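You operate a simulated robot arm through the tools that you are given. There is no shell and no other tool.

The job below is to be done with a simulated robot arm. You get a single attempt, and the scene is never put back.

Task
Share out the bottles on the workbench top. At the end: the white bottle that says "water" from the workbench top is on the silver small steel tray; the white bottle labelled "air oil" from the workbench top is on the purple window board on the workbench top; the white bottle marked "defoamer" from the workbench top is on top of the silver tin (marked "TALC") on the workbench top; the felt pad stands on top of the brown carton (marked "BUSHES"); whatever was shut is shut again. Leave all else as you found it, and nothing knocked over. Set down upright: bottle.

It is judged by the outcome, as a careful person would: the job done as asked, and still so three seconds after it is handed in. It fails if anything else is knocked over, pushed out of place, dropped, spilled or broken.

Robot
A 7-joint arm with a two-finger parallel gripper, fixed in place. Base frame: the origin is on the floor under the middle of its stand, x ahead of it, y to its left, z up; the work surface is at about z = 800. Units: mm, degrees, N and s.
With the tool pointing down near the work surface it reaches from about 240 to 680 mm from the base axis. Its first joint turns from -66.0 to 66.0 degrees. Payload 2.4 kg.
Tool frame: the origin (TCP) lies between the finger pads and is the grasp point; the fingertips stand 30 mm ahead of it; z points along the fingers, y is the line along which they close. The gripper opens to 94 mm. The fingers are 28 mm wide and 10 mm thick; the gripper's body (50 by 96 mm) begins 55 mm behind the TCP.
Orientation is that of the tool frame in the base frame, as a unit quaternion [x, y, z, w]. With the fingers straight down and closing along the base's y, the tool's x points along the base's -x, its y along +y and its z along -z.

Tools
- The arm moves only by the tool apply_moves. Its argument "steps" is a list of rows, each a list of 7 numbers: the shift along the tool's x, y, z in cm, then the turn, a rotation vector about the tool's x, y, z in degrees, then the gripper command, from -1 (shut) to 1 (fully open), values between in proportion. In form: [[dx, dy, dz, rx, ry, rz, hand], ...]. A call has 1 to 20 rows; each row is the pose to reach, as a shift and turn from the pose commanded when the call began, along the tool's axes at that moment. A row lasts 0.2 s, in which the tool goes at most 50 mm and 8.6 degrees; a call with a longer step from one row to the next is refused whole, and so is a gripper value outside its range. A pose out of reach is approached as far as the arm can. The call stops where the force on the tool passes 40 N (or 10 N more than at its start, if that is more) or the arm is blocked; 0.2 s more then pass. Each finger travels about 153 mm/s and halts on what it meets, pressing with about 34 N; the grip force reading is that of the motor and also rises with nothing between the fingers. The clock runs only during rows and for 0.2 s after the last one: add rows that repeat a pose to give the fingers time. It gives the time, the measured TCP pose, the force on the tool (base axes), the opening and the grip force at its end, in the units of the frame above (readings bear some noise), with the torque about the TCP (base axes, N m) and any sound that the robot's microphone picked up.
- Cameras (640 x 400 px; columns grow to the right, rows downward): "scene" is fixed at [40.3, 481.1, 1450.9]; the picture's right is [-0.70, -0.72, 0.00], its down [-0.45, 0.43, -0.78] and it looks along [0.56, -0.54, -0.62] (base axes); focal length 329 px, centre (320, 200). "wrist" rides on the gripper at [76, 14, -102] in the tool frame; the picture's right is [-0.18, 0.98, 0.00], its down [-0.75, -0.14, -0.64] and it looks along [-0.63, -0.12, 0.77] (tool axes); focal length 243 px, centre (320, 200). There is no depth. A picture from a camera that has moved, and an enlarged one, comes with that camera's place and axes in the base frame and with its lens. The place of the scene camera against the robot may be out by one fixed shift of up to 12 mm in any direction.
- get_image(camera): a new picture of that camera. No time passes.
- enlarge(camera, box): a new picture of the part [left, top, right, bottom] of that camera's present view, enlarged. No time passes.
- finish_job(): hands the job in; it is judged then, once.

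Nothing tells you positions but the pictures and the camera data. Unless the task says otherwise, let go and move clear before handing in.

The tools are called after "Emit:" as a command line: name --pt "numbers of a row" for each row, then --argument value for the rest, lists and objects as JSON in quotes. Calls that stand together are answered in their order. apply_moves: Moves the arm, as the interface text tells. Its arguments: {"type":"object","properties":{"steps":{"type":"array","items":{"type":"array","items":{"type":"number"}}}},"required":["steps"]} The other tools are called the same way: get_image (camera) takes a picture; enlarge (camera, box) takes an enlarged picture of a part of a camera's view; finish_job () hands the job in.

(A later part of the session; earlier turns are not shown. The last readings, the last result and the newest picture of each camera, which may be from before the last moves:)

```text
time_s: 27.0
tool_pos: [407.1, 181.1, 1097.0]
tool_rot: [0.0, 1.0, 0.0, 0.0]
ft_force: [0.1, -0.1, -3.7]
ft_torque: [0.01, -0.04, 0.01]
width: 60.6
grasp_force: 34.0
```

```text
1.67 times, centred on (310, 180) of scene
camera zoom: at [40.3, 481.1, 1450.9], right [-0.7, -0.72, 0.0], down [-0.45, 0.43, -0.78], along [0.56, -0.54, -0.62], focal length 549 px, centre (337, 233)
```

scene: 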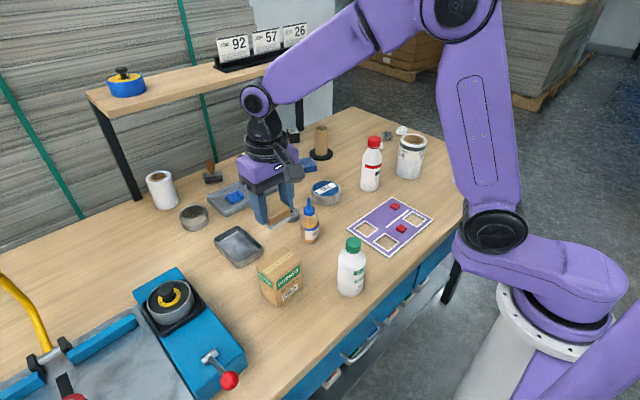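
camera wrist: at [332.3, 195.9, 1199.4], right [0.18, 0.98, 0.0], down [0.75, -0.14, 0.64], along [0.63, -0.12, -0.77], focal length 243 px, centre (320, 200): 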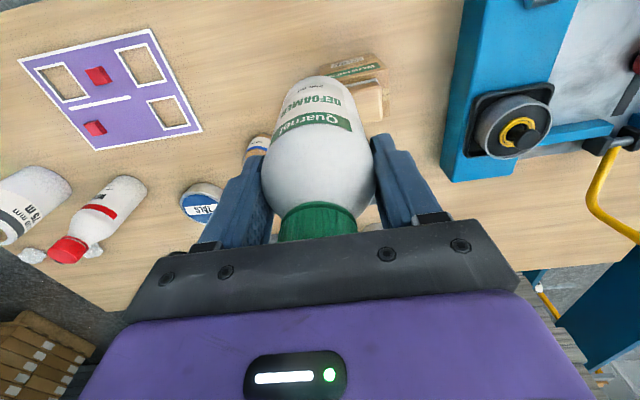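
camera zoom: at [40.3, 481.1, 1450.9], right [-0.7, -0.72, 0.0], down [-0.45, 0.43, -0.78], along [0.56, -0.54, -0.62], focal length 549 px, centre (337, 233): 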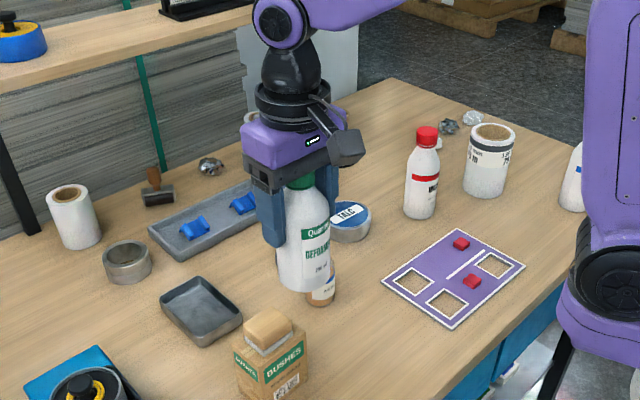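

Emit:
enlarge --camera "wrist" --box '[160, 160, 256, 240]'

Emit:
enlarge --camera "scene" --box '[290, 165, 370, 215]'

```text
5.00 times, centred on (208, 200) of wrist
camera zoom: at [332.3, 195.9, 1199.4], right [0.18, 0.98, 0.0], down [0.75, -0.14, 0.64], along [0.63, -0.12, -0.77], focal length 1213 px, centre (880, 200)
```

zoom: 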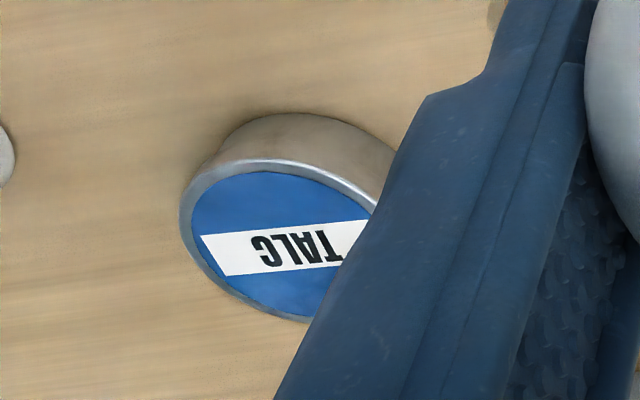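

```text
8.00 times, centred on (330, 190) of scene
camera zoom: at [40.3, 481.1, 1450.9], right [-0.7, -0.72, 0.0], down [-0.45, 0.43, -0.78], along [0.56, -0.54, -0.62], focal length 2635 px, centre (240, 280)
```

zoom: 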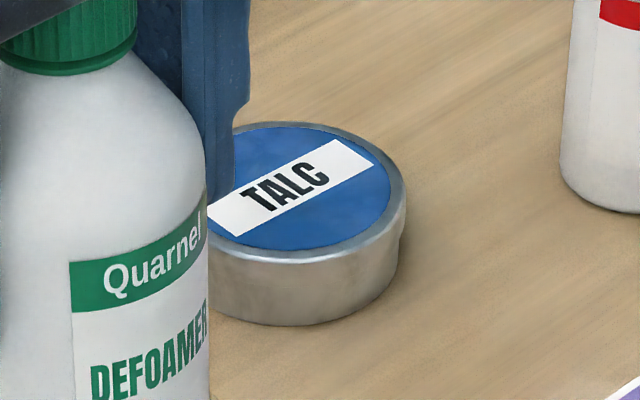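

The tin centre is near (615,-100) and its lid at z≈830. I'll carry the bottle high over to a point above the tin.

Emit:
apply_moves --pt "-1.0 -1.4 0 0 0 0 -1" --pt "-3.0 -4.1 0 0 0 0 -1" --pt "-5.2 -7.0 0 0 0 0 -1" --pt "-7.6 -10.2 0 0 0 0 -1" --pt "-10.0 -13.4 0 0 0 0 -1" --pt "-12.4 -16.6 0 0 0 0 -1" --pt "-14.8 -19.8 0 0 0 0 -1" --pt "-17.2 -23.0 0 0 0 0 -1" --pt "-19.2 -25.8 0 0 0 0 -1" --pt "-20.5 -27.5 0 0 0 0 -1" --pt "-20.9 -28.1 0 0 0 0 -1" --pt "-20.9 -28.1 0 0 0 0 -1"

Emit:
get_image --camera "wrist"

Emit:
get_image --camera "scene"

```text
time_s: 29.6
tool_pos: [617.8, -100.5, 1097.6]
tool_rot: [-0.001, 1.0, 0.0, 0.001]
ft_force: [-0.5, 0.7, -2.9]
ft_torque: [0.0, -0.02, 0.02]
width: 60.5
grasp_force: 33.8
```

```text
taken
camera wrist: at [541.8, -86.1, 1199.1], right [0.18, 0.98, 0.0], down [0.75, -0.14, 0.64], along [0.63, -0.12, -0.77], focal length 243 px, centre (320, 200)
```

wrist: 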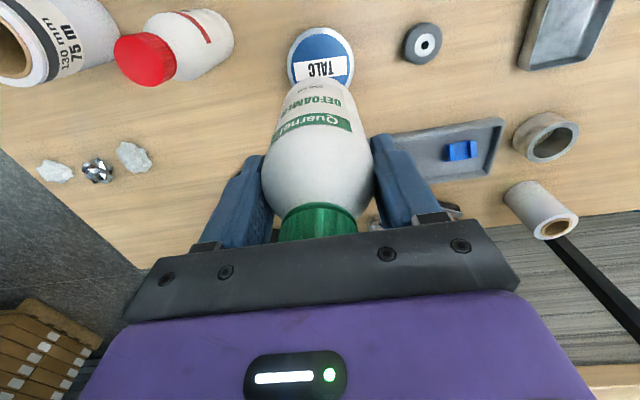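

```text
taken
```

scene: 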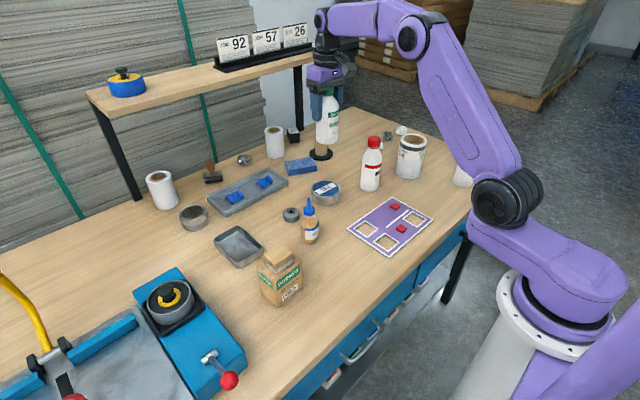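

Emit:
enlarge --camera "wrist" --box '[270, 10, 370, 90]'

```text
5.00 times, centred on (320, 50) of wrist
camera zoom: at [541.8, -86.1, 1199.1], right [0.18, 0.98, 0.0], down [0.75, -0.14, 0.64], along [0.63, -0.12, -0.77], focal length 1213 px, centre (320, 950)
```

zoom: 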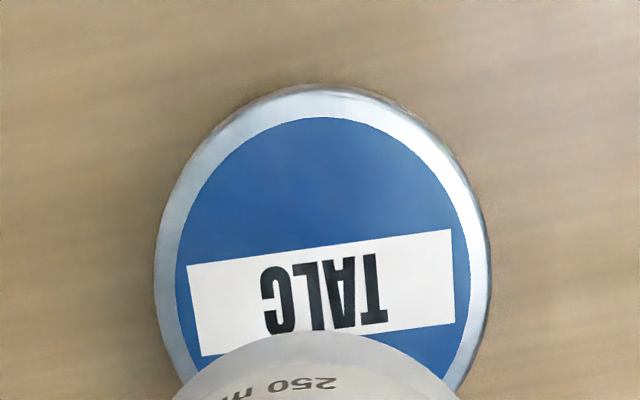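

The tin centre measures (615.7,-99.0), so the bottle is almost exactly over it. I'll lower to just above the lid.

Emit:
apply_moves --pt "0 0.1 1.5 0 0 0 -1" --pt "0 0.13 4.5 0 0 0 -1" --pt "0 0.13 8.0 0 0 0 -1" --pt "0 0.13 11.5 0 0 0 -1" --pt "0 0.13 14.0 0 0 0 -1" --pt "0 0.13 15.5 0 0 0 -1" --pt "0 0.13 16.0 0 0 0 -1" --pt "0 0.13 16.0 0 0 0 -1"

Emit:
enlarge --camera "scene" --box '[285, 110, 385, 220]'

Emit:
get_image --camera "wrist"

```text
time_s: 31.4
tool_pos: [617.6, -99.2, 935.7]
tool_rot: [0.0, 1.0, 0.0, 0.0]
ft_force: [-0.2, -0.4, -2.5]
ft_torque: [-0.02, 0.0, 0.02]
width: 60.4
grasp_force: 34.0
```

```text
3.64 times, centred on (335, 165) of scene
camera zoom: at [40.3, 481.1, 1451.0], right [-0.7, -0.72, 0.0], down [-0.45, 0.43, -0.78], along [0.56, -0.54, -0.62], focal length 1198 px, centre (266, 327)
```

zoom: 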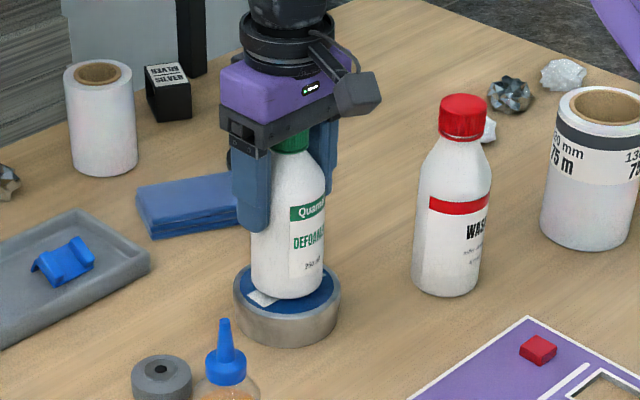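

```text
taken
camera wrist: at [541.7, -84.1, 1038.7], right [0.18, 0.98, 0.0], down [0.75, -0.14, 0.64], along [0.63, -0.12, -0.77], focal length 243 px, centre (320, 200)
```

wrist: 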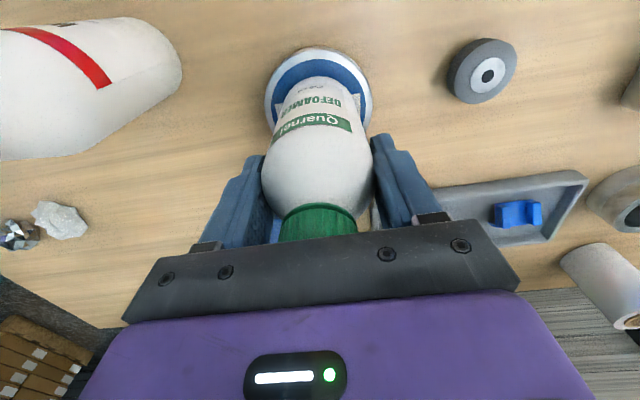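

The bottle is centred over the tin in both views. Lowering gently until it touches.

Emit:
apply_moves --pt "0 0 0.2 0 0 0 -1" --pt "0 0 0.4 0 0 0 -1" --pt "0 0 0.5 0 0 0 -1" --pt "0 0 0.55 0 0 0 -1" --pt "0 0 0.6 0 0 0 -1" --pt "0 0 0.6 0 0 0 -1"

```text
time_s: 32.8
tool_pos: [617.5, -99.1, 931.0]
tool_rot: [0.0, 1.0, 0.0, 0.0]
ft_force: [0.2, -0.4, -2.7]
ft_torque: [-0.01, -0.01, -0.02]
width: 60.4
grasp_force: 34.2
```

Emit:
apply_moves --pt "0 0 0.05 0 0 0 -1" --pt "0 0 0.1 0 0 0 -1" --pt "0 0 0.15 0 0 0 -1" --pt "0 0 0.15 0 0 0 -1"

```text
time_s: 33.8
tool_pos: [617.8, -98.0, 930.0]
tool_rot: [0.0, 1.0, 0.0, 0.001]
ft_force: [-5.3, 0.1, 14.5]
ft_torque: [0.16, 0.47, -0.01]
width: 60.2
grasp_force: 34.6
```

Contact made. I'll ease off slightly, release slowly and rise clear.

Emit:
apply_moves --pt "0 0 -0.06 0 0 0 -1" --pt "0 0 -0.09 0 0 0 -1" --pt "0 0 -0.09 0 0 0 0.32" --pt "0 0 -0.09 0 0 0 0.45" --pt "0 0 -0.09 0 0 0 0.75" --pt "0 0 -0.09 0 0 0 0.9"

Emit:
enlarge --camera "scene" --box '[285, 110, 385, 220]'

Emit:
get_image --camera "wrist"

```text
time_s: 35.2
tool_pos: [617.2, -98.2, 930.6]
tool_rot: [0.0, 1.0, 0.0, 0.0]
ft_force: [0.2, -0.8, 0.5]
ft_torque: [0.02, -0.02, 0.02]
width: 89.4
grasp_force: 0.0
```

```text
3.64 times, centred on (335, 165) of scene
camera zoom: at [40.3, 481.1, 1450.9], right [-0.7, -0.72, 0.0], down [-0.45, 0.43, -0.78], along [0.56, -0.54, -0.62], focal length 1198 px, centre (266, 327)
```

zoom: 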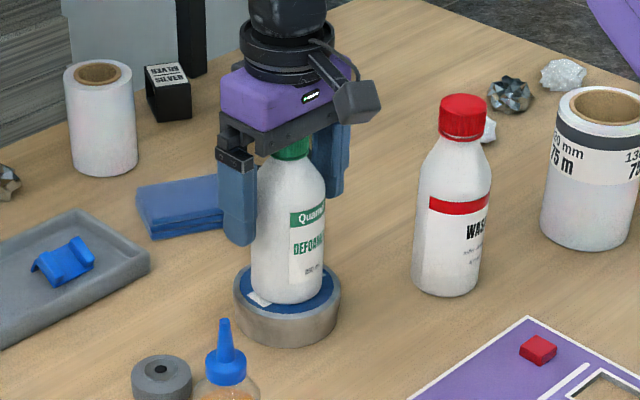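

```text
taken
camera wrist: at [541.5, -84.1, 1032.5], right [0.18, 0.98, 0.0], down [0.75, -0.14, 0.64], along [0.63, -0.12, -0.77], focal length 243 px, centre (320, 200)
```

wrist: 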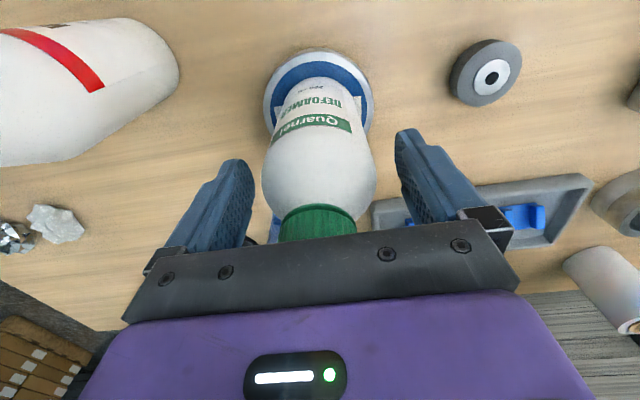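

DEFOAMER stands upright, centred on the tin. I'll rise clear and move over the AIR OIL bottle.

Emit:
apply_moves --pt "0 0 -1 0 0 0 0.9" --pt "0 0 -3.5 0 0 0 0.9" --pt "0 0 -7 0 0 0 0.9" --pt "0 0 -10.5 0 0 0 1" --pt "0 0 -14 0 0 0 1" --pt "2 3.2 -15 0 0 0 1" --pt "4.2 6.4 -15 0 0 0 1" --pt "6.4 9.8 -15 0 0 0 1" --pt "8.6 13.2 -15 0 0 0 1" --pt "10.4 15.8 -15 0 0 0 1" --pt "10.4 15.8 -15 0 0 0 1"

Emit:
get_image --camera "wrist"

Emit:
enlarge --camera "wrist" --box '[250, 20, 410, 140]'

Emit:
get_image --camera "scene"

```text
time_s: 37.6
tool_pos: [512.9, 59.6, 1080.8]
tool_rot: [0.0, 1.0, 0.0, 0.0]
ft_force: [-0.3, 0.2, 0.3]
ft_torque: [0.01, -0.02, 0.0]
width: 94.0
grasp_force: 0.0
```

```text
taken
camera wrist: at [437.5, 73.9, 1182.0], right [0.18, 0.98, 0.0], down [0.75, -0.14, 0.64], along [0.63, -0.12, -0.77], focal length 243 px, centre (320, 200)
```

wrist: 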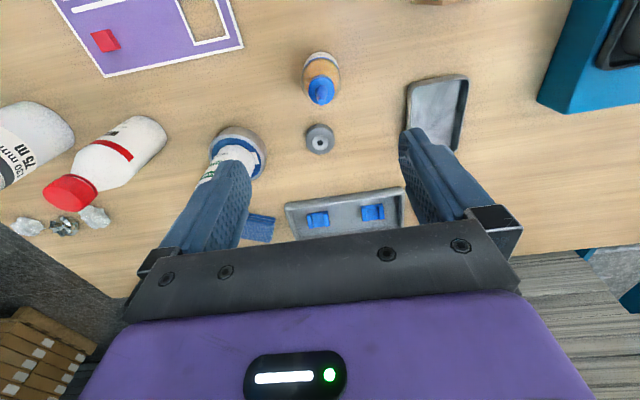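

```text
3.33 times, centred on (330, 80) of wrist
camera zoom: at [437.5, 73.9, 1182.0], right [0.18, 0.98, 0.0], down [0.75, -0.14, 0.64], along [0.63, -0.12, -0.77], focal length 809 px, centre (287, 600)
```

zoom: 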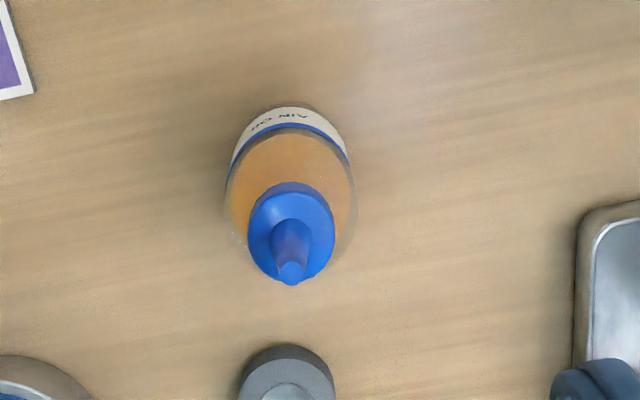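

```text
taken
```

scene: 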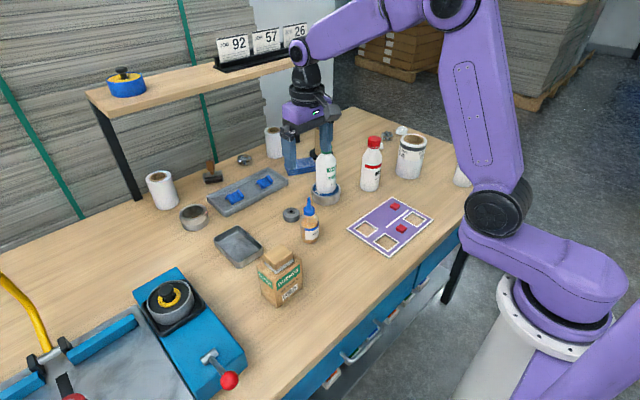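

The AIR OIL axis is near (517.5,59.5) with the nozzle tip around z≈933. I need its profile (collar and shoulder heights) to choose a grip, so I'll zoom in.

Emit:
enlarge --camera "scene" --box '[290, 192, 335, 247]'

Emit:
enlarge --camera "wrist" --box '[290, 40, 355, 110]'

```text
7.27 times, centred on (312, 220) of scene
camera zoom: at [40.2, 481.1, 1450.9], right [-0.7, -0.72, 0.0], down [-0.45, 0.43, -0.78], along [0.56, -0.54, -0.62], focal length 2395 px, centre (374, 58)
```

zoom: 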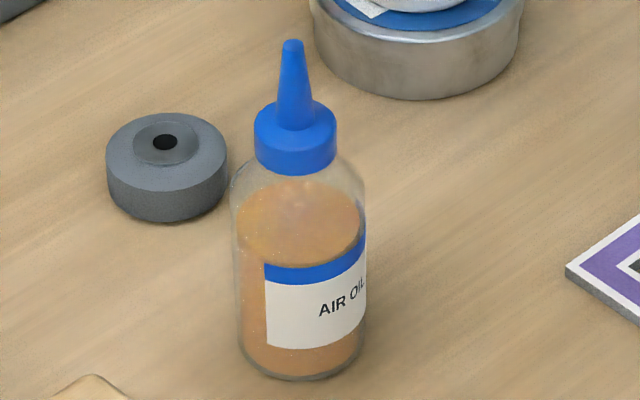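

```text
5.71 times, centred on (322, 75) of wrist
camera zoom: at [437.5, 73.9, 1182.0], right [0.18, 0.98, 0.0], down [0.75, -0.14, 0.64], along [0.63, -0.12, -0.77], focal length 1386 px, centre (306, 914)
```

zoom: 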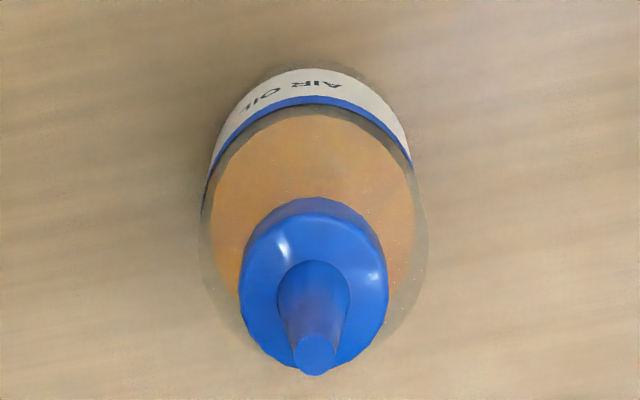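

The AIR OIL body is straight up to z≈870, the collar is at about 891–904 and the tip at about 935. I'll descend with open fingers to grip the top of the body, keeping the palm above the nozzle, and check partway.

Emit:
apply_moves --pt "-0.2 0 2 0 0 0 1" --pt "-0.4 0 5.5 0 0 0 1" --pt "-0.4 0 9 0 0 0 1" --pt "-0.4 0 12 0 0 0 1" --pt "-0.4 0 14 0 0 0 1" --pt "-0.4 0 14 0 0 0 1"

Emit:
get_image --camera "wrist"

Emit:
enlarge --camera "scene" --box '[270, 150, 360, 250]'

```text
time_s: 39.0
tool_pos: [516.9, 59.0, 940.8]
tool_rot: [-0.001, 1.0, 0.0, 0.001]
ft_force: [0.0, 0.7, 0.1]
ft_torque: [0.03, 0.01, 0.01]
width: 94.1
grasp_force: 0.0
```

```text
taken
camera wrist: at [441.3, 73.5, 1042.3], right [0.18, 0.98, 0.0], down [0.75, -0.14, 0.64], along [0.63, -0.12, -0.77], focal length 243 px, centre (320, 200)
```

wrist: 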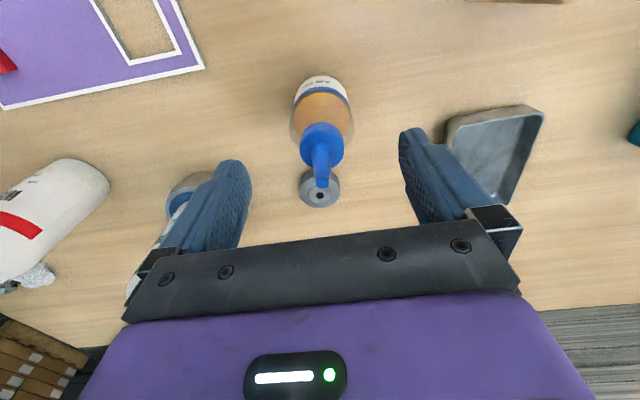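

```text
4.00 times, centred on (315, 200) of scene
camera zoom: at [40.3, 481.1, 1450.9], right [-0.7, -0.72, 0.0], down [-0.45, 0.43, -0.78], along [0.56, -0.54, -0.62], focal length 1317 px, centre (340, 200)
```

zoom: 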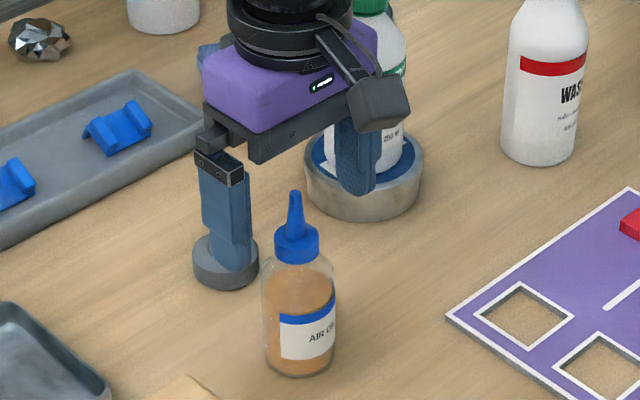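

The nozzle tip is at z≈938, right at the TCP line, and the bottle is centred. I'll descend slowly to TCP z≈890 so the palm stays just above the tip.

Emit:
apply_moves --pt "0 0 1.5 0 0 0 1" --pt "0 0 3 0 0 0 1" --pt "0 0 4 0 0 0 1" --pt "0 0 4.6 0 0 0 1" --pt "0 0 5.0 0 0 0 1" --pt "0 0 5.0 0 0 0 1"

Emit:
get_image --camera "wrist"

Emit:
enlarge --camera "scene" --box '[270, 150, 360, 250]'

```text
time_s: 40.4
tool_pos: [518.3, 58.4, 890.0]
tool_rot: [-0.001, 1.0, 0.0, 0.0]
ft_force: [-0.5, 0.5, 1.1]
ft_torque: [0.01, 0.0, 0.01]
width: 94.0
grasp_force: 0.1
```

```text
taken
camera wrist: at [441.5, 73.8, 992.5], right [0.18, 0.98, 0.0], down [0.75, -0.14, 0.64], along [0.63, -0.12, -0.77], focal length 243 px, centre (320, 200)
```

wrist: 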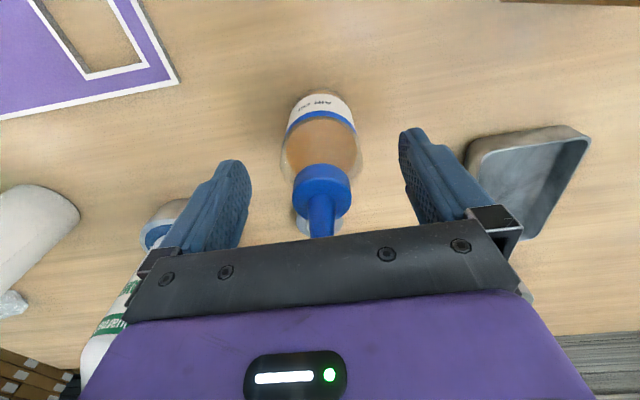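

```text
4.00 times, centred on (315, 200) of scene
camera zoom: at [40.3, 481.1, 1450.9], right [-0.7, -0.72, 0.0], down [-0.45, 0.43, -0.78], along [0.56, -0.54, -0.62], focal length 1317 px, centre (340, 200)
```

zoom: 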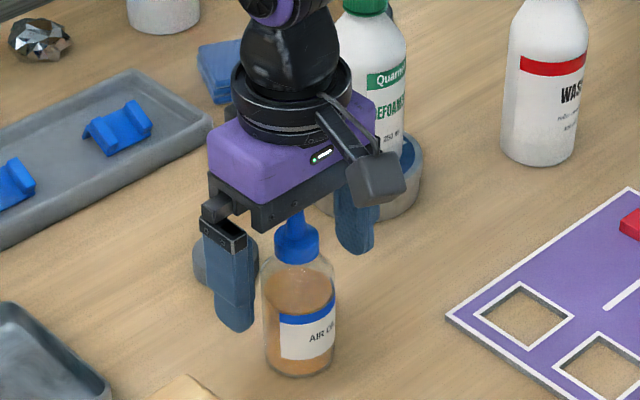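

No contact with the nozzle, and the bottle is centred. Closing gently on the body.

Emit:
apply_moves --pt "0 0 0 0 0 0 0.5" --pt "0 0 0 0 0 0 0.2" --pt "0 0 0 0 0 0 0.06" --pt "0 0 0 0 0 0 -0.05" --pt "0 0 0 0 0 0 -1" --pt "0 0 0 0 0 0 -1" --pt "0 0 0 0 0 0 -1"

Emit:
get_image --camera "wrist"

Emit:
enlarge --camera "scene" --box '[280, 170, 345, 245]'

```text
time_s: 42.0
tool_pos: [517.3, 58.8, 891.8]
tool_rot: [-0.001, 1.0, 0.001, 0.0]
ft_force: [0.4, 1.0, 1.3]
ft_torque: [0.05, 0.01, 0.01]
width: 47.0
grasp_force: 33.6
```

```text
taken
camera wrist: at [441.5, 73.8, 992.6], right [0.18, 0.98, 0.0], down [0.75, -0.14, 0.64], along [0.63, -0.12, -0.77], focal length 243 px, centre (320, 200)
```

wrist: 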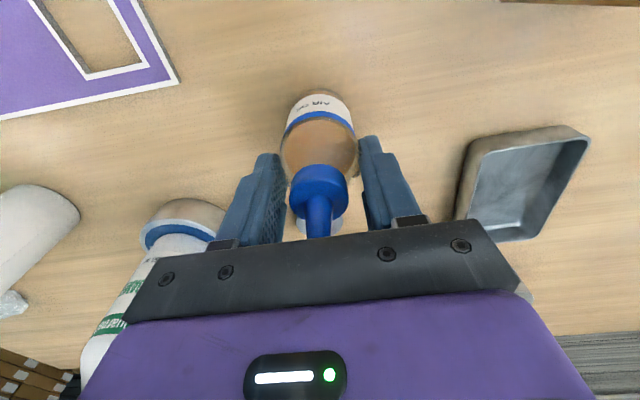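

```text
5.33 times, centred on (312, 208) of scene
camera zoom: at [40.2, 481.1, 1450.9], right [-0.7, -0.72, 0.0], down [-0.45, 0.43, -0.78], along [0.56, -0.54, -0.62], focal length 1756 px, centre (360, 160)
```

zoom: 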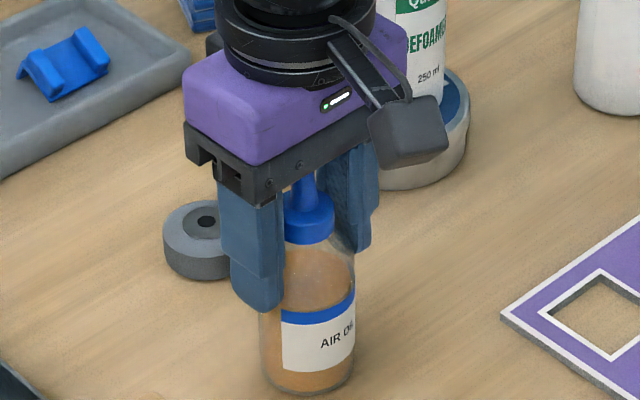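

Gripped at 47 mm on the body. I'll do a short test lift.

Emit:
apply_moves --pt "0 0 -0.5 0 0 0 -1" --pt "0 0 -1.5 0 0 0 -1" --pt "0 0 -3 0 0 0 -1" --pt "0 0 -3 0 0 0 -1"

Emit:
enlarge --camera "scene" --box '[280, 160, 345, 245]'

```text
time_s: 43.0
tool_pos: [516.4, 59.3, 921.6]
tool_rot: [-0.001, 1.0, 0.0, 0.0]
ft_force: [0.3, -0.1, -1.8]
ft_torque: [0.01, 0.03, 0.04]
width: 46.7
grasp_force: 33.8
```

```text
4.71 times, centred on (312, 202) of scene
camera zoom: at [40.3, 481.1, 1450.9], right [-0.7, -0.72, 0.0], down [-0.45, 0.43, -0.78], along [0.56, -0.54, -0.62], focal length 1550 px, centre (355, 188)
```

zoom: 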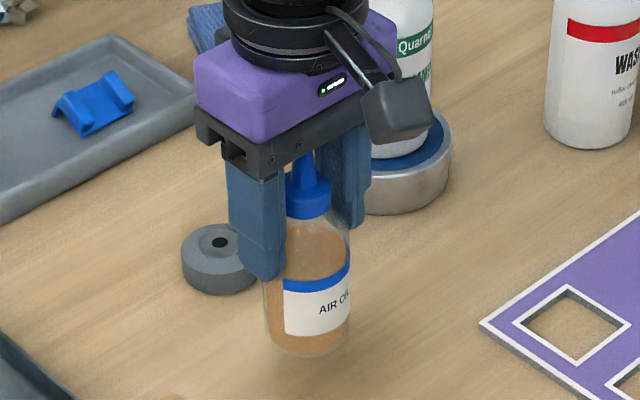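

AIR OIL is held (weight about 2 N). The free purple area of the board is centred near (434,-147), between the far-left window and a red block, so I'll carry the bottle there.

Emit:
apply_moves --pt "0 0 -2.5 0 0 0 -1" --pt "0 0 -6 0 0 0 -1" --pt "0.8 -2.0 -8 0 0 0 -1" --pt "2.2 -5.5 -8 0 0 0 -1" --pt "3.7 -9.2 -8 0 0 0 -1" --pt "5.2 -12.9 -8 0 0 0 -1" --pt "6.7 -16.6 -8 0 0 0 -1" --pt "7.9 -19.5 -8 0 0 0 -1" --pt "8.3 -20.6 -8 0 0 0 -1" --pt "8.3 -20.6 -8 0 0 0 -1"

Emit:
get_image --camera "wrist"

Emit:
enlarge --camera "wrist" --box '[200, 0, 440, 180]'

Emit:
enlarge --camera "scene" --box '[320, 110, 480, 270]'

```text
time_s: 45.2
tool_pos: [434.0, -148.1, 1000.9]
tool_rot: [-0.001, 1.0, 0.0, 0.0]
ft_force: [0.2, 0.4, -1.4]
ft_torque: [0.01, 0.01, -0.04]
width: 46.6
grasp_force: 33.9
```

```text
taken
camera wrist: at [358.6, -133.3, 1102.1], right [0.18, 0.98, 0.0], down [0.75, -0.14, 0.64], along [0.63, -0.12, -0.77], focal length 243 px, centre (320, 200)
```

wrist: 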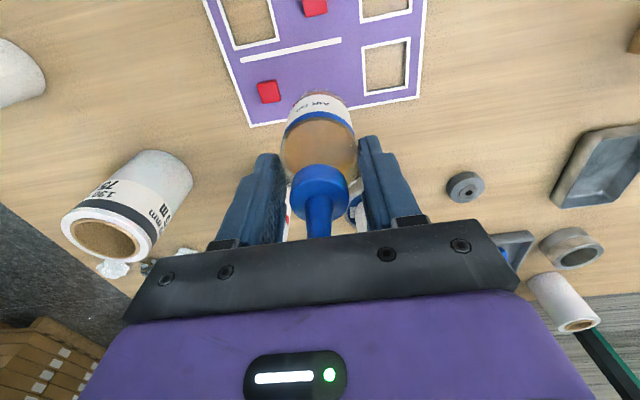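

```text
2.22 times, centred on (320, 90) of wrist
camera zoom: at [358.6, -133.3, 1102.1], right [0.18, 0.98, 0.0], down [0.75, -0.14, 0.64], along [0.63, -0.12, -0.77], focal length 539 px, centre (320, 444)
```

zoom: 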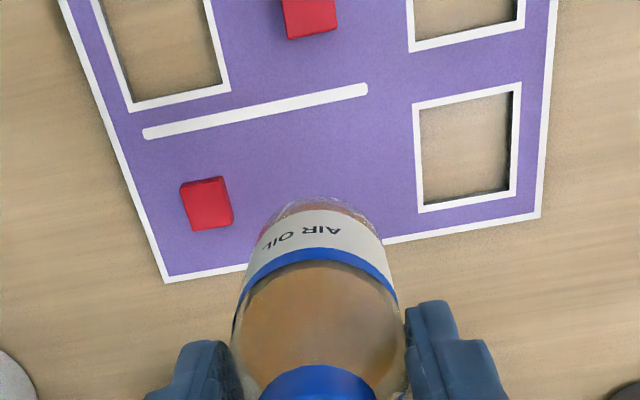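

```text
2.50 times, centred on (400, 190) of scene
camera zoom: at [40.3, 481.1, 1451.0], right [-0.7, -0.72, 0.0], down [-0.45, 0.43, -0.78], along [0.56, -0.54, -0.62], focal length 823 px, centre (120, 225)
```

zoom: 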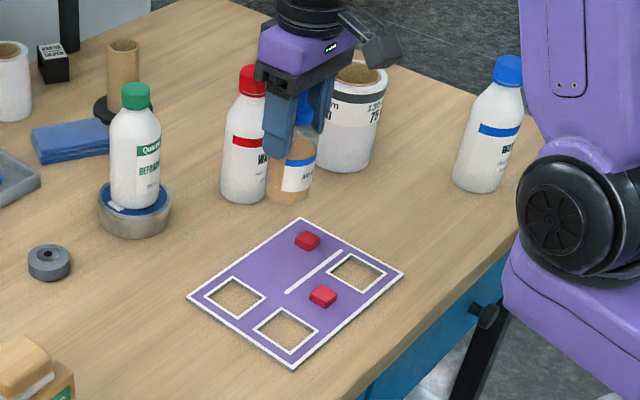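

The free cell spans x 400–465, y -193 to -98, and the bottle is already over its centre. Lowering to just above the board.

Emit:
apply_moves --pt "0 0.1 1.5 0 0 0 -1" --pt "0 0.1 4 0 0 0 -1" --pt "0 0.1 6.5 0 0 0 -1" --pt "0 0.1 8.5 0 0 0 -1" --pt "0 0.1 9.3 0 0 0 -1" --pt "0 0.1 9.6 0 0 0 -1" --pt "0 0.1 9.6 0 0 0 -1"

Emit:
enlarge --camera "scene" --box '[340, 130, 450, 260]'

Emit:
enlarge --camera "wrist" --box '[200, 40, 440, 220]'

```text
time_s: 46.8
tool_pos: [434.9, -145.8, 904.7]
tool_rot: [0.0, 1.0, 0.0, 0.0]
ft_force: [0.1, -0.6, -1.4]
ft_torque: [-0.01, 0.0, -0.04]
width: 46.7
grasp_force: 34.3
```

```text
3.08 times, centred on (395, 195) of scene
camera zoom: at [40.3, 481.1, 1451.0], right [-0.7, -0.72, 0.0], down [-0.45, 0.43, -0.78], along [0.56, -0.54, -0.62], focal length 1013 px, centre (89, 215)
```

zoom: 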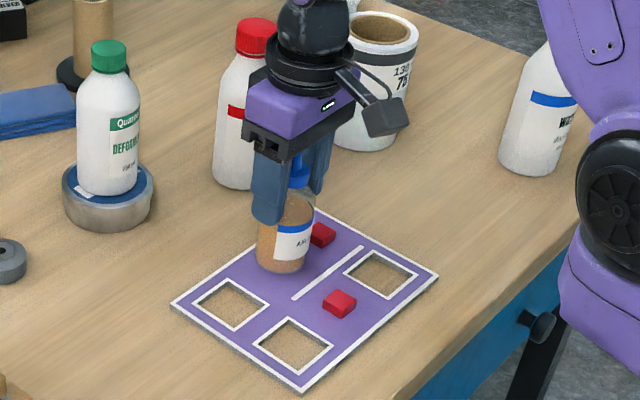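

```text
2.22 times, centred on (320, 130) of wrist
camera zoom: at [358.8, -131.3, 1006.8], right [0.18, 0.98, 0.0], down [0.75, -0.14, 0.64], along [0.63, -0.12, -0.77], focal length 539 px, centre (320, 356)
```

zoom: 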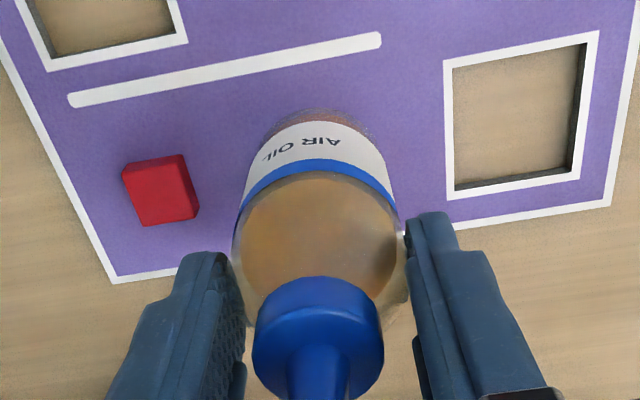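

Good placement, clear of the window, line and red block. Lowering until it touches.

Emit:
apply_moves --pt "0 0 0.25 0 0 0 -1" --pt "0 0 0.45 0 0 0 -1" --pt "0 0 0.6 0 0 0 -1" --pt "0 0 0.7 0 0 0 -1" --pt "0 0 0.7 0 0 0 -1"

```text
time_s: 48.0
tool_pos: [433.8, -146.5, 898.5]
tool_rot: [0.0, 1.0, 0.0, 0.0]
ft_force: [0.2, 0.7, -1.3]
ft_torque: [-0.01, 0.02, -0.02]
width: 47.0
grasp_force: 33.5
```

Emit:
apply_moves --pt "0 0 0.05 0 0 0 -1" --pt "0 0 0.1 0 0 0 -1" --pt "0 0 0.15 0 0 0 -1" --pt "0 0 0.15 0 0 0 -1"

```text
time_s: 49.0
tool_pos: [434.1, -145.4, 896.8]
tool_rot: [0.0, 1.0, -0.001, 0.001]
ft_force: [-3.4, 1.3, 16.6]
ft_torque: [0.25, 0.21, 0.01]
width: 46.9
grasp_force: 33.9
```

Contact on the board. I'll ease off, release gently, then check before rising.

Emit:
apply_moves --pt "0 0 -0.05 0 0 0 -1" --pt "0 0 -0.08 0 0 0 -1" --pt "0 0 -0.08 0 0 0 0.04" --pt "0 0 -0.08 0 0 0 0.2" --pt "0 0 -0.08 0 0 0 0.5" --pt "0 0 -0.08 0 0 0 0.6" --pt "0 0 -0.08 0 0 0 0.6"

Emit:
enlarge --camera "scene" --box '[340, 130, 450, 260]'

Emit:
get_image --camera "wrist"

```text
time_s: 50.6
tool_pos: [434.8, -146.6, 897.8]
tool_rot: [0.0, 1.0, 0.0, 0.0]
ft_force: [0.1, 0.1, 0.2]
ft_torque: [-0.01, -0.01, 0.0]
width: 75.1
grasp_force: 0.1
```

```text
3.08 times, centred on (395, 195) of scene
camera zoom: at [40.3, 481.1, 1450.9], right [-0.7, -0.72, 0.0], down [-0.45, 0.43, -0.78], along [0.56, -0.54, -0.62], focal length 1013 px, centre (89, 215)
```

zoom: 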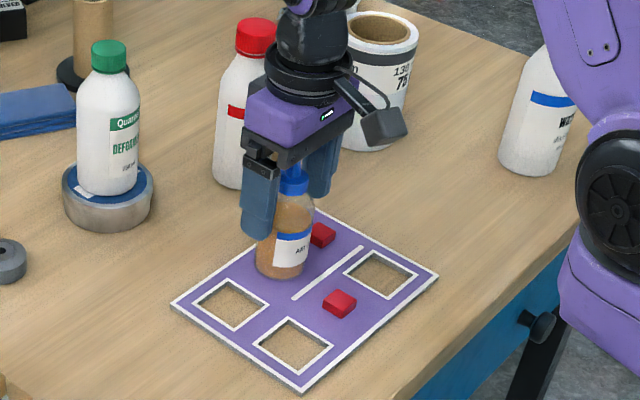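

```text
taken
camera wrist: at [358.4, -131.2, 998.6], right [0.18, 0.98, 0.0], down [0.75, -0.14, 0.64], along [0.63, -0.12, -0.77], focal length 243 px, centre (320, 200)
```

wrist: 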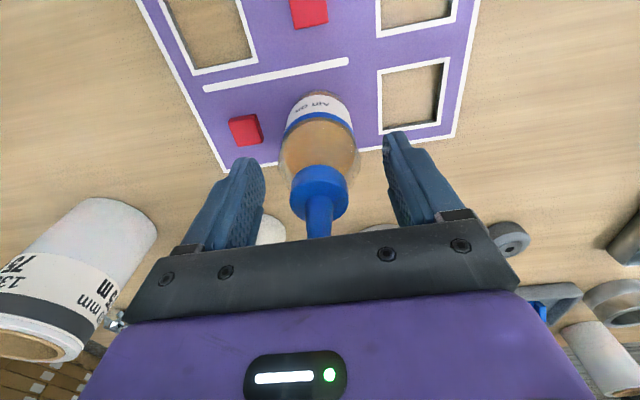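

AIR OIL stands upright on the purple board. I'll rise clear and go to the WATER bottle.

Emit:
apply_moves --pt "0 0 -1 0 0 0 0.6" --pt "0 0 -4 0 0 0 0.6" --pt "0 0 -8 0 0 0 0.8" --pt "0 0 -12 0 0 0 1" --pt "0 0 -16 0 0 0 1" --pt "0.3 -1.5 -19 0 0 0 1" --pt "1.2 -5 -20 0 0 0 1" --pt "2.1 -9 -20 0 0 0 1" --pt "3.0 -13 -20 0 0 0 1" --pt "3.9 -17 -20 0 0 0 1" --pt "4.9 -21 -20 0 0 0 1" --pt "5.8 -25 -20 0 0 0 1" --pt "6.8 -29 -20 0 0 0 1" --pt "7.75 -33.0 -20 0 0 0 1" --pt "7.75 -33.0 -20 0 0 0 1"

Emit:
get_image --camera "wrist"

Emit:
enlarge --camera "wrist" --box '[230, 10, 410, 160]'

Emit:
get_image --camera "scene"

```text
time_s: 53.8
tool_pos: [358.0, -477.4, 1098.6]
tool_rot: [-0.001, 1.0, -0.001, 0.0]
ft_force: [-0.8, -0.2, -0.2]
ft_torque: [0.0, 0.01, -0.01]
width: 94.0
grasp_force: 0.1
```

```text
taken
camera wrist: at [281.9, -462.3, 1199.5], right [0.18, 0.98, 0.0], down [0.75, -0.14, 0.64], along [0.63, -0.12, -0.77], focal length 243 px, centre (320, 200)
```

wrist: 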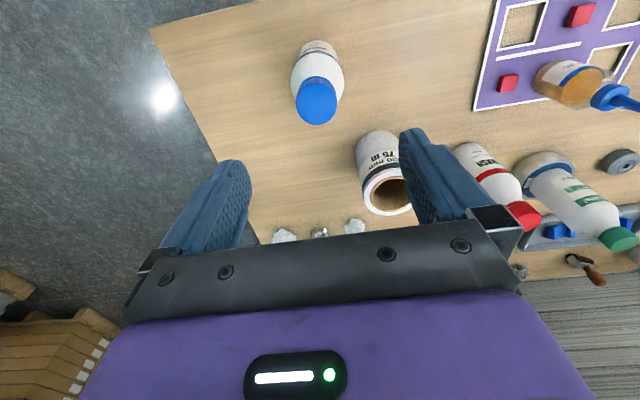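

```text
2.67 times, centred on (320, 85) of wrist
camera zoom: at [281.9, -462.3, 1199.5], right [0.18, 0.98, 0.0], down [0.75, -0.14, 0.64], along [0.63, -0.12, -0.77], focal length 647 px, centre (320, 507)
```

zoom: 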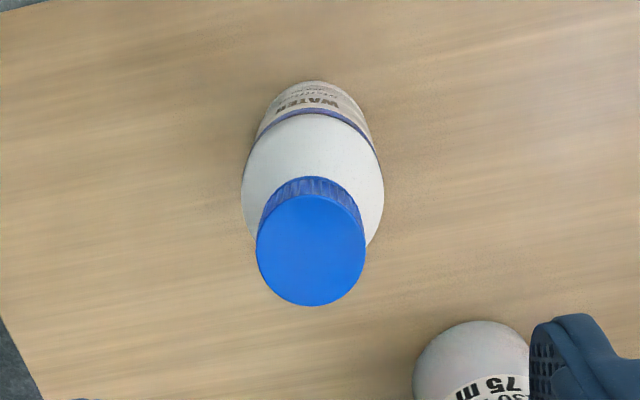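

```text
taken
```

scene: 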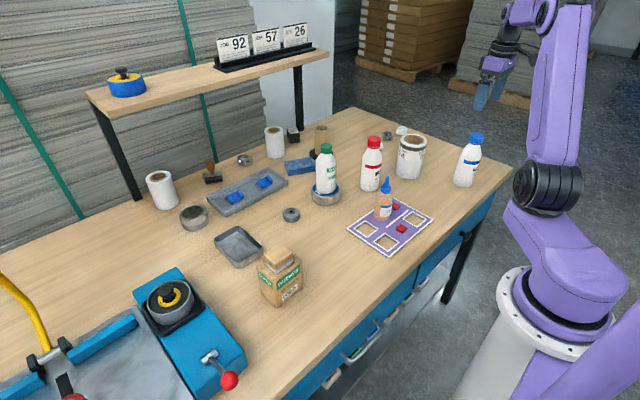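

The WATER bottle stands at (356,-478), with its cap top at z≈970 and a ~39 mm cap about 28 mm tall. The cap gives the longest straight grip, so I'll descend over it and check on the way.

Emit:
apply_moves --pt "0.1 -0.05 2 0 0 0 1" --pt "0.17 -0.1 5 0 0 0 1" --pt "0.17 -0.1 8 0 0 0 1" --pt "0.17 -0.1 8.8 0 0 0 1" --pt "0.17 -0.1 8.8 0 0 0 1"

Emit:
get_image --camera "wrist"

Emit:
enlarge --camera "wrist" --box '[250, 60, 390, 200]'

Emit:
enlarge --camera "scene" --box '[430, 90, 510, 195]'

```text
time_s: 55.0
tool_pos: [355.4, -478.5, 1008.1]
tool_rot: [-0.001, 1.0, 0.0, 0.001]
ft_force: [0.9, 0.7, -0.1]
ft_torque: [0.02, -0.01, 0.02]
width: 94.1
grasp_force: 0.1
```

```text
taken
camera wrist: at [279.1, -463.0, 1110.4], right [0.18, 0.98, 0.0], down [0.75, -0.14, 0.64], along [0.63, -0.12, -0.77], focal length 243 px, centre (320, 200)
```

wrist: 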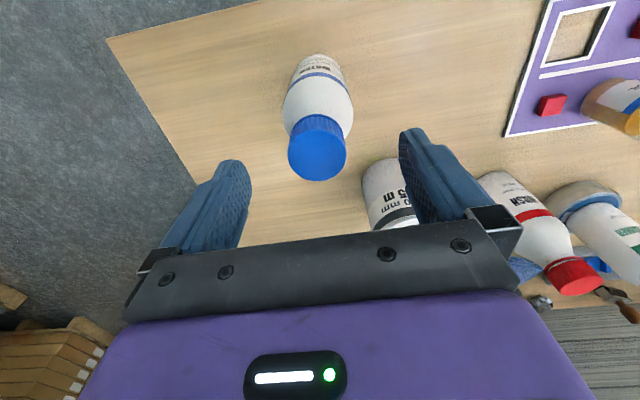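

```text
2.86 times, centred on (320, 130) of wrist
camera zoom: at [279.1, -463.0, 1110.4], right [0.18, 0.98, 0.0], down [0.75, -0.14, 0.64], along [0.63, -0.12, -0.77], focal length 693 px, centre (320, 400)
```

zoom: 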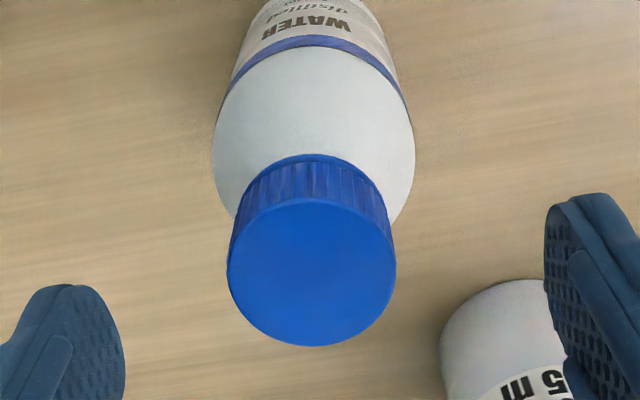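

```text
3.81 times, centred on (470, 142) of scene
camera zoom: at [40.3, 481.1, 1450.9], right [-0.7, -0.72, 0.0], down [-0.45, 0.43, -0.78], along [0.56, -0.54, -0.62], focal length 1255 px, centre (-251, 419)
```

zoom: 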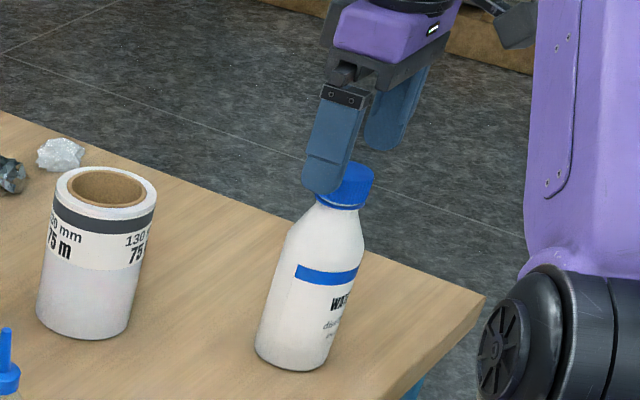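

The cap is centred between the fingers. I'll go down 31 mm so the fingers cover nearly the whole cap, then close.

Emit:
apply_moves --pt "0 0 1.2 0 0 0 1" --pt "0 0 2.4 0 0 0 1" --pt "0 0 3.1 0 0 0 1" --pt "0 0 3.1 0 0 0 1"

Emit:
get_image --camera "wrist"

Emit:
enlarge --camera "scene" --box '[430, 90, 510, 195]'

```text
time_s: 56.0
tool_pos: [355.7, -477.6, 979.2]
tool_rot: [0.0, 1.0, 0.0, 0.0]
ft_force: [0.3, -0.3, 0.0]
ft_torque: [0.03, 0.01, 0.0]
width: 94.1
grasp_force: 0.1
```

```text
taken
camera wrist: at [279.7, -462.4, 1079.5], right [0.18, 0.98, 0.0], down [0.75, -0.14, 0.64], along [0.63, -0.12, -0.77], focal length 243 px, centre (320, 200)
```

wrist: 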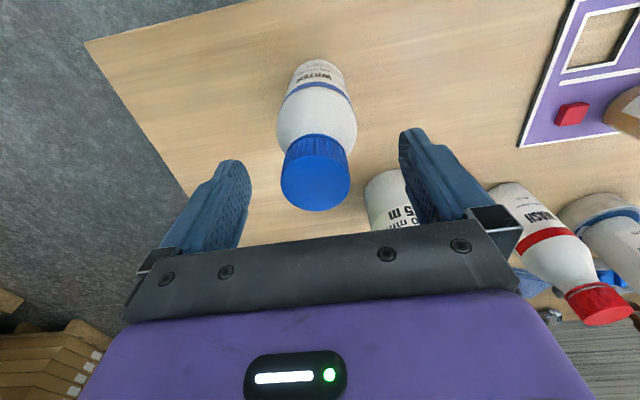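

```text
3.81 times, centred on (470, 142) of scene
camera zoom: at [40.3, 481.1, 1450.9], right [-0.7, -0.72, 0.0], down [-0.45, 0.43, -0.78], along [0.56, -0.54, -0.62], focal length 1255 px, centre (-251, 419)
```

zoom: 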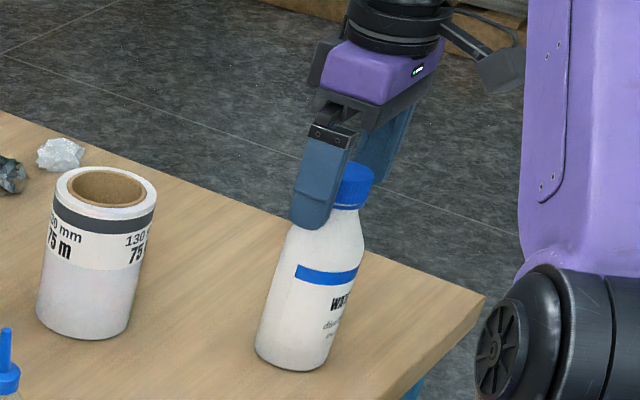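

Emit:
enlarge --camera "wrist" --box '[240, 50, 420, 230]'

```text
2.22 times, centred on (330, 140) of wrist
camera zoom: at [279.7, -462.4, 1079.5], right [0.18, 0.98, 0.0], down [0.75, -0.14, 0.64], along [0.63, -0.12, -0.77], focal length 539 px, centre (298, 333)
```

zoom: 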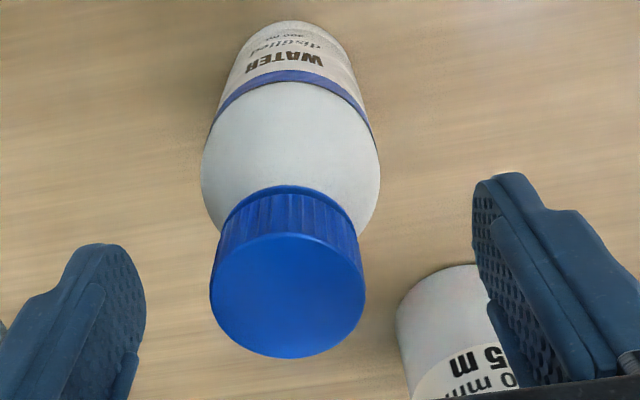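

The cap spans roughly z 953–974, so my fingertips are slightly low. I'll rise 6 mm before closing so they grip the cap and not the sloping shoulder.

Emit:
apply_moves --pt "0 0 -0.6 0 0 0 1" --pt "0 0 -0.6 0 0 0 0.5" --pt "0 0 -0.6 0 0 0 0.1" --pt "0 0 -0.6 0 0 0 -0.1" --pt "0 0 -0.6 0 0 0 -0.2" --pt "0 0 -0.6 0 0 0 -1" --pt "0 0 -0.6 0 0 0 -1" --pt "0 0 -0.6 0 0 0 -1"

Emit:
enlarge --camera "wrist" --box '[240, 50, 420, 230]'

Emit:
enlarge --camera "scene" --box '[440, 110, 500, 190]'

```text
time_s: 57.8
tool_pos: [356.0, -478.5, 984.6]
tool_rot: [0.0, 1.0, 0.0, 0.0]
ft_force: [-0.7, -2.1, 0.8]
ft_torque: [-0.16, 0.01, -0.01]
width: 36.0
grasp_force: 33.7
```

```text
2.22 times, centred on (330, 140) of wrist
camera zoom: at [279.6, -462.9, 1086.0], right [0.18, 0.98, 0.0], down [0.75, -0.14, 0.64], along [0.63, -0.12, -0.77], focal length 539 px, centre (298, 333)
```

zoom: 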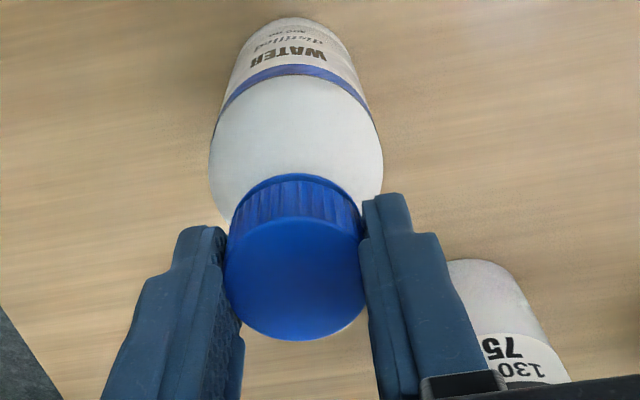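

```text
5.00 times, centred on (470, 150) of scene
camera zoom: at [40.3, 481.1, 1451.0], right [-0.7, -0.72, 0.0], down [-0.45, 0.43, -0.78], along [0.56, -0.54, -0.62], focal length 1647 px, centre (-430, 450)
```

zoom: 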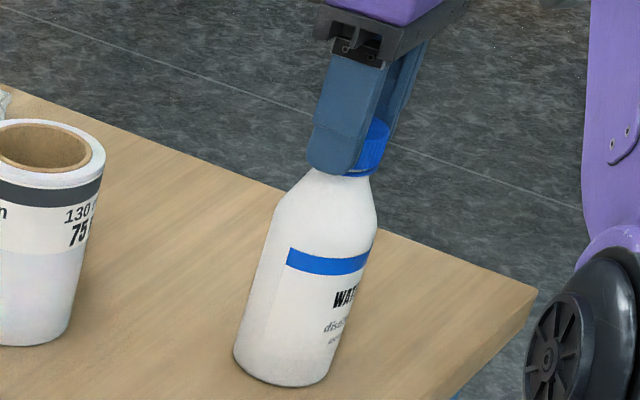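

Gripped on the cap at 36 mm. I'll do a slow test lift and check that the bottle hangs straight.

Emit:
apply_moves --pt "0 0 -0.3 0 0 0 -1" --pt "0 0 -0.8 0 0 0 -1" --pt "0 0 -1.8 0 0 0 -1" --pt "0 0 -3 0 0 0 -1" --pt "0 0 -3 0 0 0 -1" --pt "0 0 -3 0 0 0 -1"

Emit:
get_image --camera "wrist"

Emit:
enlarge --camera "scene" --box '[430, 90, 510, 195]'

```text
time_s: 59.2
tool_pos: [354.9, -477.8, 1015.3]
tool_rot: [0.0, 1.0, 0.0, 0.0]
ft_force: [0.0, 0.1, -5.0]
ft_torque: [0.01, 0.06, -0.02]
width: 35.6
grasp_force: 34.0
```

```text
taken
camera wrist: at [280.1, -462.5, 1116.2], right [0.18, 0.98, 0.0], down [0.75, -0.14, 0.64], along [0.63, -0.12, -0.77], focal length 243 px, centre (320, 200)
```

wrist: 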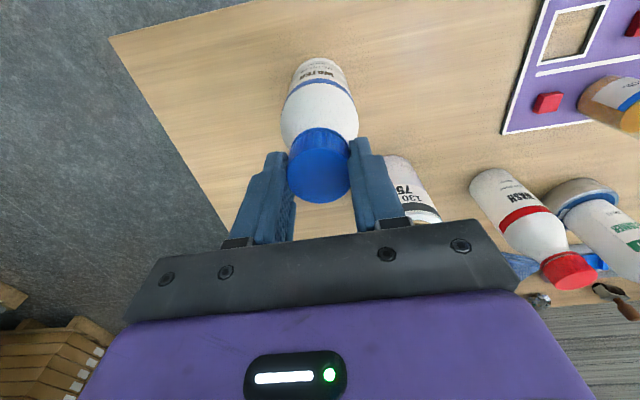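

```text
3.81 times, centred on (470, 142) of scene
camera zoom: at [40.3, 481.0, 1451.0], right [-0.7, -0.72, 0.0], down [-0.45, 0.43, -0.78], along [0.56, -0.54, -0.62], focal length 1255 px, centre (-251, 419)
```

zoom: 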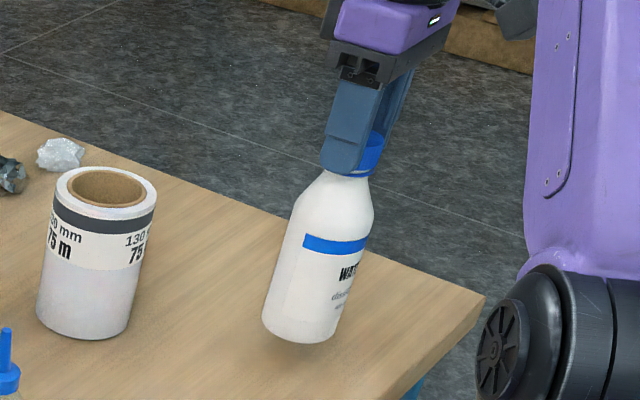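

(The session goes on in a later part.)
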